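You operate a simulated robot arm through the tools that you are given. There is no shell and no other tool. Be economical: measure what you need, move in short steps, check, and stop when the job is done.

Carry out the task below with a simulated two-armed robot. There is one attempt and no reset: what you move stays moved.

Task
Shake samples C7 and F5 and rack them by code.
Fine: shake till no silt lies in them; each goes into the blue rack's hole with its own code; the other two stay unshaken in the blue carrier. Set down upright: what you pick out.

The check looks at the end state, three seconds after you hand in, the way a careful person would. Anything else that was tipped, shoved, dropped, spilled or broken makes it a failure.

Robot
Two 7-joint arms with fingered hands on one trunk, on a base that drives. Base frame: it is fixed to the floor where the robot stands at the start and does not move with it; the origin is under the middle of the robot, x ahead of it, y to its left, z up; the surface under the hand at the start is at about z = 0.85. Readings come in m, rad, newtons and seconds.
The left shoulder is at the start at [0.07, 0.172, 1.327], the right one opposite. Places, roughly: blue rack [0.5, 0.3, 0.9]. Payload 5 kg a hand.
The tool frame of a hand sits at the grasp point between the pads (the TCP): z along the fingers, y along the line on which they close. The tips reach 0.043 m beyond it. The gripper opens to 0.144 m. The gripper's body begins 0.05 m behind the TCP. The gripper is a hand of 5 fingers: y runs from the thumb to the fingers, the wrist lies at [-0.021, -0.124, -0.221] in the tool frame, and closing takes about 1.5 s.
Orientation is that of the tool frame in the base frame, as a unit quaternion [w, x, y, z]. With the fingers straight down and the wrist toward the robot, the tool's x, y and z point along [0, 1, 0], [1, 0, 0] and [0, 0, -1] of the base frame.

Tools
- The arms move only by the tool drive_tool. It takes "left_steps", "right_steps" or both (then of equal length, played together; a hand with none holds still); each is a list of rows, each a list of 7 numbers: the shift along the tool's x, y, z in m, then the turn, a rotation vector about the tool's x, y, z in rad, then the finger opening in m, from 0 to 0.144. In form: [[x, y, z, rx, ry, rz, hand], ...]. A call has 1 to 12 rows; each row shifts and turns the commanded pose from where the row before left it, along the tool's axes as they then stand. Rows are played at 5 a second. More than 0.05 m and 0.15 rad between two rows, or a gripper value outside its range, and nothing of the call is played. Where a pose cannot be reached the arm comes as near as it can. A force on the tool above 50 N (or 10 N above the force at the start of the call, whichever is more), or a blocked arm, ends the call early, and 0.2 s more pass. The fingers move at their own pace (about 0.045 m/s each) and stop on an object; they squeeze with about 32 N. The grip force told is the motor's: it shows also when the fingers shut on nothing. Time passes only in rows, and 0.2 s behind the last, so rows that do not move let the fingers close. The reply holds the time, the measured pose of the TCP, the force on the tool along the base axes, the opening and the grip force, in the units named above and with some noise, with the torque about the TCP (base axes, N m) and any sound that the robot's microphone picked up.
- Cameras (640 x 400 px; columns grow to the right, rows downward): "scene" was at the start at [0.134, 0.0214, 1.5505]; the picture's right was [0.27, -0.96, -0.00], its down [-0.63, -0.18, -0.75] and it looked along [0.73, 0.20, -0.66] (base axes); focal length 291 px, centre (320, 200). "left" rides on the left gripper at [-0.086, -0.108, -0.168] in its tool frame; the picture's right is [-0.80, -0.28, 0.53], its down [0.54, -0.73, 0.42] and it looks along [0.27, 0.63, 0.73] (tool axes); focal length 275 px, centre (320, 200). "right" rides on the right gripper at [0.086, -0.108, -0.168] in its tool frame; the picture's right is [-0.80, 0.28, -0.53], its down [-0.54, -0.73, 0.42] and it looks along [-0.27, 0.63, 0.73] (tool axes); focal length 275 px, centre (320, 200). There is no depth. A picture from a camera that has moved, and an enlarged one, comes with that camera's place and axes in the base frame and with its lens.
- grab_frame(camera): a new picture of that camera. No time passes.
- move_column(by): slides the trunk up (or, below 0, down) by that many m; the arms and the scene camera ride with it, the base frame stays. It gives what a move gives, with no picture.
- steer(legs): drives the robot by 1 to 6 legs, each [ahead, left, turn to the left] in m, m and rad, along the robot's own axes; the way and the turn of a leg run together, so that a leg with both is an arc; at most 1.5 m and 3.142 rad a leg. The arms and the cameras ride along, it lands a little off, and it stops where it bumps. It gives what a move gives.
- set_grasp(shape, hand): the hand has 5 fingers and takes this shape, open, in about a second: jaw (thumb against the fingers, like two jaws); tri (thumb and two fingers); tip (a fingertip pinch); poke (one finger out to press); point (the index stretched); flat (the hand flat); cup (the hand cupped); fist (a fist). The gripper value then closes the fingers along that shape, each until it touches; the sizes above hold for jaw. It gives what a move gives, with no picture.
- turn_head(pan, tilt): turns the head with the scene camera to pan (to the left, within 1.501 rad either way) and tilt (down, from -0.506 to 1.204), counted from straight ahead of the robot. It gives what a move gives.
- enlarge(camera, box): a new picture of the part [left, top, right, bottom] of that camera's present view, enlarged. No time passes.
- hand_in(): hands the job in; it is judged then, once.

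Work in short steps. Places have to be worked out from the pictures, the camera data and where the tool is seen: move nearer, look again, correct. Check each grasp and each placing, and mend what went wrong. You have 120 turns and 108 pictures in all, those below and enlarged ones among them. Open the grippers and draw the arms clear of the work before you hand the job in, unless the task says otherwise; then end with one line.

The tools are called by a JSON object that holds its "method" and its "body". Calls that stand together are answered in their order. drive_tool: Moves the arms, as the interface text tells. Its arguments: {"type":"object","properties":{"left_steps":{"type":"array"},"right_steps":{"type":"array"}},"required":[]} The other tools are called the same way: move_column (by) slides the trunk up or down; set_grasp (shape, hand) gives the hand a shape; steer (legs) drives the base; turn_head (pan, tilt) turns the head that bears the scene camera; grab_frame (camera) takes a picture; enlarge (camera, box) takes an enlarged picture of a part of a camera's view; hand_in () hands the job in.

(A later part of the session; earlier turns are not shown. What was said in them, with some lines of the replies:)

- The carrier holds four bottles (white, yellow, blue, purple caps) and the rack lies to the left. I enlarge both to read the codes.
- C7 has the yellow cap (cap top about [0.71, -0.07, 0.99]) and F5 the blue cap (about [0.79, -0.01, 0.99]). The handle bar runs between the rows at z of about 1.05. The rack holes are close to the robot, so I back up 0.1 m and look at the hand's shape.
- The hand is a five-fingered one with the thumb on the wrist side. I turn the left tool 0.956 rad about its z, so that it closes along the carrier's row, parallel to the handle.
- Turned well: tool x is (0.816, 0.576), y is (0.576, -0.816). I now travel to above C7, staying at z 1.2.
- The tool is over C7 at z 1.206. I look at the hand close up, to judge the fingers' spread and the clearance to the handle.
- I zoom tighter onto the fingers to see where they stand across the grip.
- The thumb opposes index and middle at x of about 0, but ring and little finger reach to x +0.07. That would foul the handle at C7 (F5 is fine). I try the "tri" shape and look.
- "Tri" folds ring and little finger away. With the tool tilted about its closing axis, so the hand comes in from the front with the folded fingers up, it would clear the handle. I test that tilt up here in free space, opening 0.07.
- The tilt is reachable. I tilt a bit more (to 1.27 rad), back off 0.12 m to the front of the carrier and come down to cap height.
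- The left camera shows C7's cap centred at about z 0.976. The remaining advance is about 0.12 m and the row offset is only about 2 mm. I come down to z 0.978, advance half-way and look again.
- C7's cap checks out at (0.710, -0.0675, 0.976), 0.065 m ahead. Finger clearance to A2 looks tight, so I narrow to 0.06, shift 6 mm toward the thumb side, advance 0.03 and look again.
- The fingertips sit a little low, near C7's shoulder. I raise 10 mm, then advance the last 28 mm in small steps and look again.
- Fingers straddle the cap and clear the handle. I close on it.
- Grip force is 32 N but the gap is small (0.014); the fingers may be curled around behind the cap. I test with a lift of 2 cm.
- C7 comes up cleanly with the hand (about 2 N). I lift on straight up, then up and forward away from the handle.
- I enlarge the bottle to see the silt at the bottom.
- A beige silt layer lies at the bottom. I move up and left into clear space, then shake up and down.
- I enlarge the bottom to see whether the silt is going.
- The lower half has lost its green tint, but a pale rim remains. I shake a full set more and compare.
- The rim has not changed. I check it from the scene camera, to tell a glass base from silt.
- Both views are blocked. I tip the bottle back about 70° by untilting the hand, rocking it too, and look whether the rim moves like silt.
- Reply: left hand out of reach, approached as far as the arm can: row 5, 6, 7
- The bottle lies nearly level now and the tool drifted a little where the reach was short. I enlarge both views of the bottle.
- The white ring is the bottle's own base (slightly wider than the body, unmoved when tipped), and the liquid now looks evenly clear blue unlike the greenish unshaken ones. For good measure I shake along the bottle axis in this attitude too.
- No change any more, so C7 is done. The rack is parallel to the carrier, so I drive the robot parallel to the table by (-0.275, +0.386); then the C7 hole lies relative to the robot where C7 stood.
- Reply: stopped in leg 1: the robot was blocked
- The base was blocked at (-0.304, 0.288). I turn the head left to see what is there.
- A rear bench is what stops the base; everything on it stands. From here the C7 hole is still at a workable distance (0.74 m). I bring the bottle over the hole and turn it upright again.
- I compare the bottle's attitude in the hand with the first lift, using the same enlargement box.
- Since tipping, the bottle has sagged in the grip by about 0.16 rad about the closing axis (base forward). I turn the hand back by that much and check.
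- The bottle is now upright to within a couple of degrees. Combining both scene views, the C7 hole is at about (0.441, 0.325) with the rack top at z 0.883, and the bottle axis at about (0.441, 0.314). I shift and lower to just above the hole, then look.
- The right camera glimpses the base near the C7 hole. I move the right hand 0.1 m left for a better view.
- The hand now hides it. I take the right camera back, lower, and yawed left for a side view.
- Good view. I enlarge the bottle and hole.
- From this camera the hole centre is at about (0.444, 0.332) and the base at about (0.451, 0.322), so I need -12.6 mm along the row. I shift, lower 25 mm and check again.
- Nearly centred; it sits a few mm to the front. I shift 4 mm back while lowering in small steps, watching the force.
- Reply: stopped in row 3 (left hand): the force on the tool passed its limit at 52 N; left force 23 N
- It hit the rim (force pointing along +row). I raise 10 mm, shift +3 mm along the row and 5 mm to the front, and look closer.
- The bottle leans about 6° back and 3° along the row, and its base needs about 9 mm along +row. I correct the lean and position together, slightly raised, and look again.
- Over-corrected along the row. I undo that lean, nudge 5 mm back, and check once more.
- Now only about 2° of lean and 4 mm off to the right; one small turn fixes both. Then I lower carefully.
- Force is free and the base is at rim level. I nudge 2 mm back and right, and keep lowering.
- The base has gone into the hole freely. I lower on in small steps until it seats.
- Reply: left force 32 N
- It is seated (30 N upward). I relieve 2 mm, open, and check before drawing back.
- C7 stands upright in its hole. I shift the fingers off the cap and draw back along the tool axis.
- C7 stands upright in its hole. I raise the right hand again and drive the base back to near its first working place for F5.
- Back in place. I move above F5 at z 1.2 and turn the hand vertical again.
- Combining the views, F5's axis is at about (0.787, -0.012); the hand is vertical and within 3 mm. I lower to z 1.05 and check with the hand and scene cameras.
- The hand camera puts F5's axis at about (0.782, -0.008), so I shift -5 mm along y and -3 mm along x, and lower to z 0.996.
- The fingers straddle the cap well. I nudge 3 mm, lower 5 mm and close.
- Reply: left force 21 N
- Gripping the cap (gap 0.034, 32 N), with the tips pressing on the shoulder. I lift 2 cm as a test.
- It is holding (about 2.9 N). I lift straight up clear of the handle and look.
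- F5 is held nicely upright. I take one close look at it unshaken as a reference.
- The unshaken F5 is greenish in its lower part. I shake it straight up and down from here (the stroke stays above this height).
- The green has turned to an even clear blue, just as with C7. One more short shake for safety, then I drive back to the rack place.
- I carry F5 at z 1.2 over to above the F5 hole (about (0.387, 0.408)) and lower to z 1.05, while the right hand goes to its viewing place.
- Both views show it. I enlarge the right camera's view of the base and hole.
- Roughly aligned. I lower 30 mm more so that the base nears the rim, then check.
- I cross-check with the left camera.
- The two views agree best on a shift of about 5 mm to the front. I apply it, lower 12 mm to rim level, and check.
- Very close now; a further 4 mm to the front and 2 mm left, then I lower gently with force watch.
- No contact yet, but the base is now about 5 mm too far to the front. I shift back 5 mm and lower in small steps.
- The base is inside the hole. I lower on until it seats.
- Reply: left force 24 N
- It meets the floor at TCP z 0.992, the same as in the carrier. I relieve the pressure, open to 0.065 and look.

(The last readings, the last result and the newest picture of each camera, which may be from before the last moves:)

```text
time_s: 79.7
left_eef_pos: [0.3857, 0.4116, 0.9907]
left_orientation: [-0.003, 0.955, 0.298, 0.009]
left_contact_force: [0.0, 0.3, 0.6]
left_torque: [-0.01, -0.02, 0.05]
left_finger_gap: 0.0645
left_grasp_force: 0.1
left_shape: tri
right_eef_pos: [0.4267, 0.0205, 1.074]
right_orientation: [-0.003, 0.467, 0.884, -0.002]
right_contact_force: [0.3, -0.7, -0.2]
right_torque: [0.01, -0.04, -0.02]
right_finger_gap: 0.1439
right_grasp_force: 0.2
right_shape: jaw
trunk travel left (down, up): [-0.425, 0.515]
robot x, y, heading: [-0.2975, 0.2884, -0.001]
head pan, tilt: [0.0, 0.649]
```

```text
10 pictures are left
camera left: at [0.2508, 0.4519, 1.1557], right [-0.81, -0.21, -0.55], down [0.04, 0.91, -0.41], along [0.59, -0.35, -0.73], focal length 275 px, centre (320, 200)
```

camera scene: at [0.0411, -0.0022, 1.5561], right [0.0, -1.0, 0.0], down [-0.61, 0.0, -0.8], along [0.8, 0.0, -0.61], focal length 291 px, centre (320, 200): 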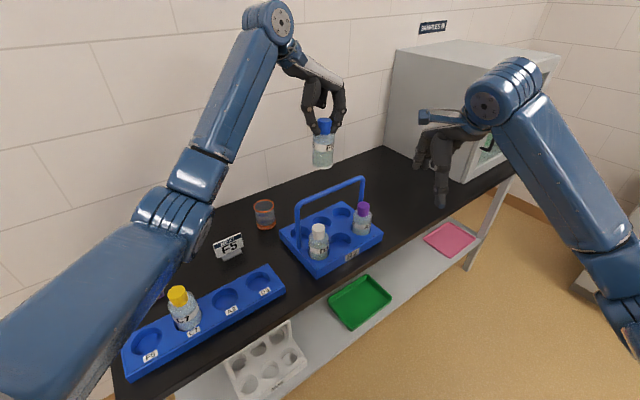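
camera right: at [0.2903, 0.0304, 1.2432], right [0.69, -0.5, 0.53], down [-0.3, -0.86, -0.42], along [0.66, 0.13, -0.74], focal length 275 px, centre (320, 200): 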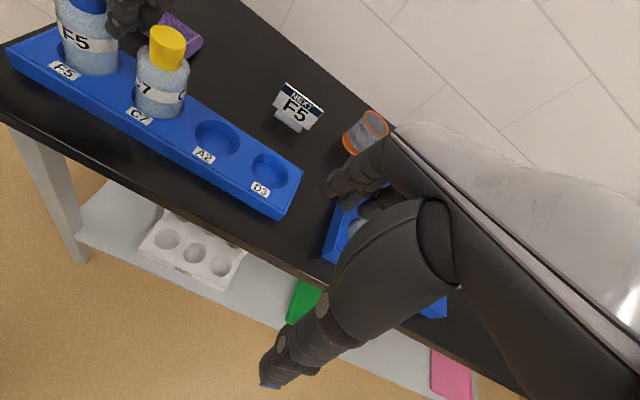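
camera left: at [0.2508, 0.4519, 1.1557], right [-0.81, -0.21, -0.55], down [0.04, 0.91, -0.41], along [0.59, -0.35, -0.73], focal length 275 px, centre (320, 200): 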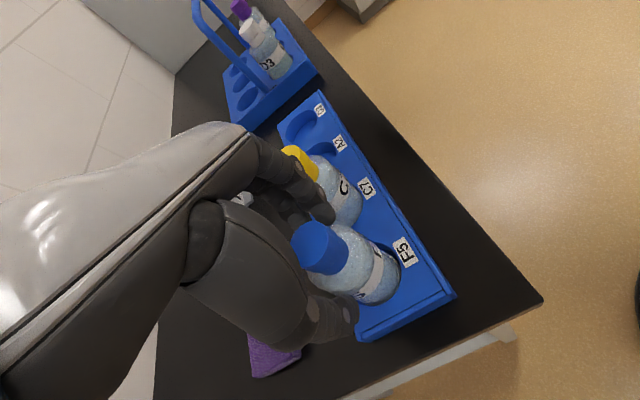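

F5 stands free and upright in its hole. I raise the hand straight up, watching the force.

{"method": "drive_tool", "body": {"left_steps": [[0, 0, -0.01, 0, 0, 0, 0.065], [0, 0, -0.015, 0, 0, 0, 0.065], [0, 0, -0.025, 0, 0, 0, 0.065], [0, 0, -0.04, 0, 0, 0, 0.065], [0, 0, -0.04, 0, 0, 0, 0.065], [0, 0, -0.04, 0, 0, 0, 0.065], [0, 0, -0.04, 0, 0, 0, 0.1], [0, 0, 0, 0, 0, 0, 0.144]], "right_steps": [[0, 0, 0, 0, 0, 0, 0.144], [0, 0, 0, 0, 0, 0, 0.144], [0, 0, 0, 0, 0, 0, 0.144], [0, 0, -0.03, 0, 0, 0, 0.144], [0, 0, -0.03, 0, 0, 0, 0.144], [0, 0, -0.03, 0, 0, 0, 0.144], [0, 0, -0.03, 0, 0, 0, 0.144], [0, 0, 0, 0, 0, 0, 0.144]]}}

{"method": "grab_frame", "body": {"camera": "right"}}

{"method": "turn_head", "body": {"pan": 0.0, "tilt": 0.8}}

{"method": "grab_frame", "body": {"camera": "scene"}}

```text
time_s: 81.5
left_eef_pos: [0.3805, 0.4111, 1.2001]
left_orientation: [-0.003, 0.955, 0.298, 0.009]
left_contact_force: [0.7, 0.3, -0.6]
left_torque: [-0.03, 0.04, 0.0]
left_finger_gap: 0.1153
left_grasp_force: 0.1
left_shape: tri
right_eef_pos: [0.4277, 0.0201, 1.1948]
right_orientation: [-0.002, 0.467, 0.884, -0.002]
right_contact_force: [0.9, 0.9, 1.1]
right_torque: [0.03, 0.06, 0.04]
right_finger_gap: 0.1435
right_grasp_force: 0.0
right_shape: jaw
trunk travel left (down, up): [-0.425, 0.515]
robot x, y, heading: [-0.2997, 0.2874, -0.001]
head pan, tilt: [0.0, 0.649]
```

```text
9 pictures are left
camera right: at [0.2912, 0.0305, 1.3632], right [0.69, -0.5, 0.53], down [-0.3, -0.86, -0.42], along [0.66, 0.13, -0.74], focal length 275 px, centre (320, 200)
```

right: 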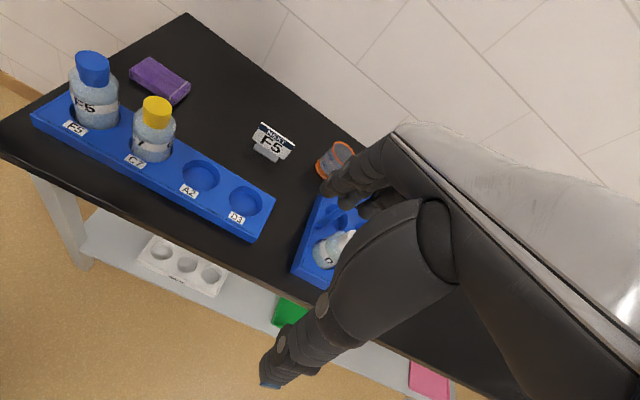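

```text
time_s: 82.2
left_eef_pos: [0.382, 0.4109, 1.1998]
left_orientation: [-0.004, 0.955, 0.298, 0.008]
left_contact_force: [0.4, 0.2, 0.4]
left_torque: [-0.01, -0.02, 0.02]
left_finger_gap: 0.1436
left_grasp_force: 0.1
left_shape: tri
right_eef_pos: [0.4263, 0.0204, 1.1943]
right_orientation: [-0.002, 0.466, 0.885, -0.002]
right_contact_force: [0.5, 0.8, -0.5]
right_torque: [0.02, 0.0, 0.04]
right_finger_gap: 0.1439
right_grasp_force: 0.1
right_shape: jaw
trunk travel left (down, up): [-0.425, 0.515]
robot x, y, heading: [-0.303, 0.2895, -0.004]
head pan, tilt: [0.0, 0.799]
```

```text
8 pictures are left
camera scene: at [-0.1646, 0.2852, 1.5437], right [0.0, -1.0, 0.0], down [-0.72, 0.0, -0.7], along [0.7, 0.0, -0.72], focal length 291 px, centre (320, 200)
```

scene: 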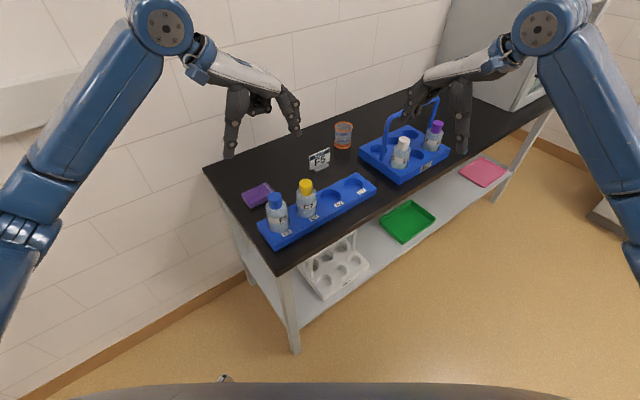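

Both are in their holes. I enlarge to check they stand upright and carry no silt.

{"method": "enlarge", "body": {"camera": "scene", "box": [245, 170, 345, 245]}}

{"method": "enlarge", "body": {"camera": "right", "box": [40, 30, 220, 190]}}

{"method": "enlarge", "body": {"camera": "scene", "box": [350, 90, 470, 190]}}

```text
5.33 times, centred on (295, 208) of scene
camera zoom: at [-0.1646, 0.2852, 1.5437], right [0.0, -1.0, 0.0], down [-0.72, 0.0, -0.7], along [0.7, 0.0, -0.72], focal length 1551 px, centre (453, 160)
```

zoom: 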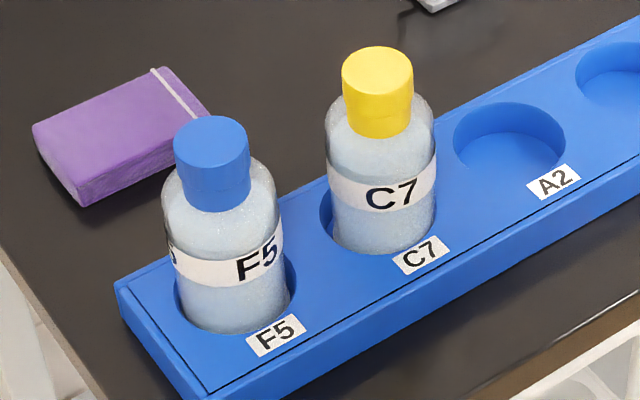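

```text
2.50 times, centred on (130, 110) of right
camera zoom: at [0.2908, 0.0304, 1.3632], right [0.69, -0.5, 0.53], down [-0.3, -0.86, -0.42], along [0.66, 0.13, -0.74], focal length 688 px, centre (795, 425)
```

zoom: 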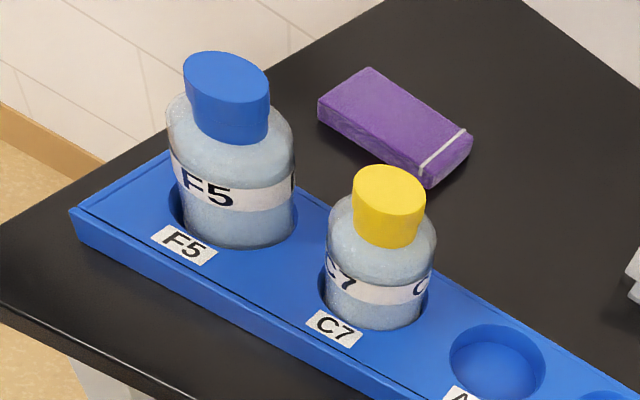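

```text
4.00 times, centred on (410, 140) of scene
camera zoom: at [-0.1646, 0.2852, 1.5437], right [0.0, -1.0, 0.0], down [-0.72, 0.0, -0.7], along [0.7, 0.0, -0.72], focal length 1163 px, centre (-40, 440)
```

zoom: 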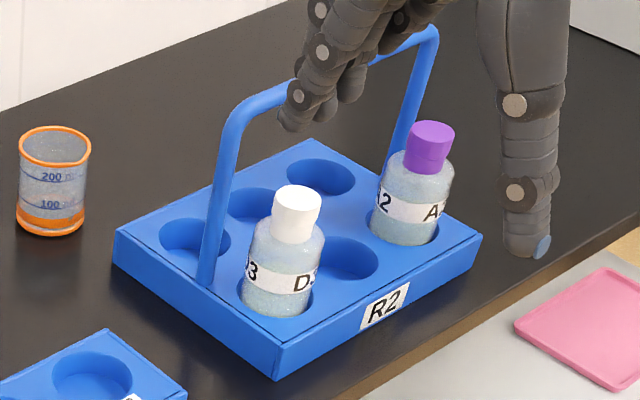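

Both stand upright and equally deep in their own holes, evenly blue. D3 and A2 are untouched. I raise the open hands a little further and hand in.

{"method": "drive_tool", "body": {"left_steps": [[0, 0, -0.04, 0, 0, 0, 0.144], [0, 0, -0.04, 0, 0, 0, 0.144], [0, 0, 0, 0, 0, 0, 0.144]]}}

{"method": "hand_in", "body": {}}

```text
time_s: 83.0
left_eef_pos: [0.3822, 0.4098, 1.2803]
left_orientation: [-0.003, 0.954, 0.299, 0.009]
left_contact_force: [0.2, 0.3, -0.4]
left_torque: [-0.03, 0.02, -0.02]
left_finger_gap: 0.1438
left_grasp_force: 0.1
left_shape: tri
right_eef_pos: [0.4274, 0.0203, 1.1946]
right_orientation: [-0.002, 0.468, 0.884, -0.002]
right_contact_force: [-0.3, 0.3, -0.6]
right_torque: [-0.05, -0.01, -0.03]
right_finger_gap: 0.1443
right_grasp_force: 0.0
right_shape: jaw
trunk travel left (down, up): [-0.425, 0.515]
robot x, y, heading: [-0.3008, 0.2879, -0.003]
head pan, tilt: [0.0, 0.799]
```

```text
The job is handed in.
```

C7 and F5 are shaken, with no silt visible in the last pictures, and stand upright in their own holes in the blue rack; D3 and A2 stayed unshaken in the carrier.
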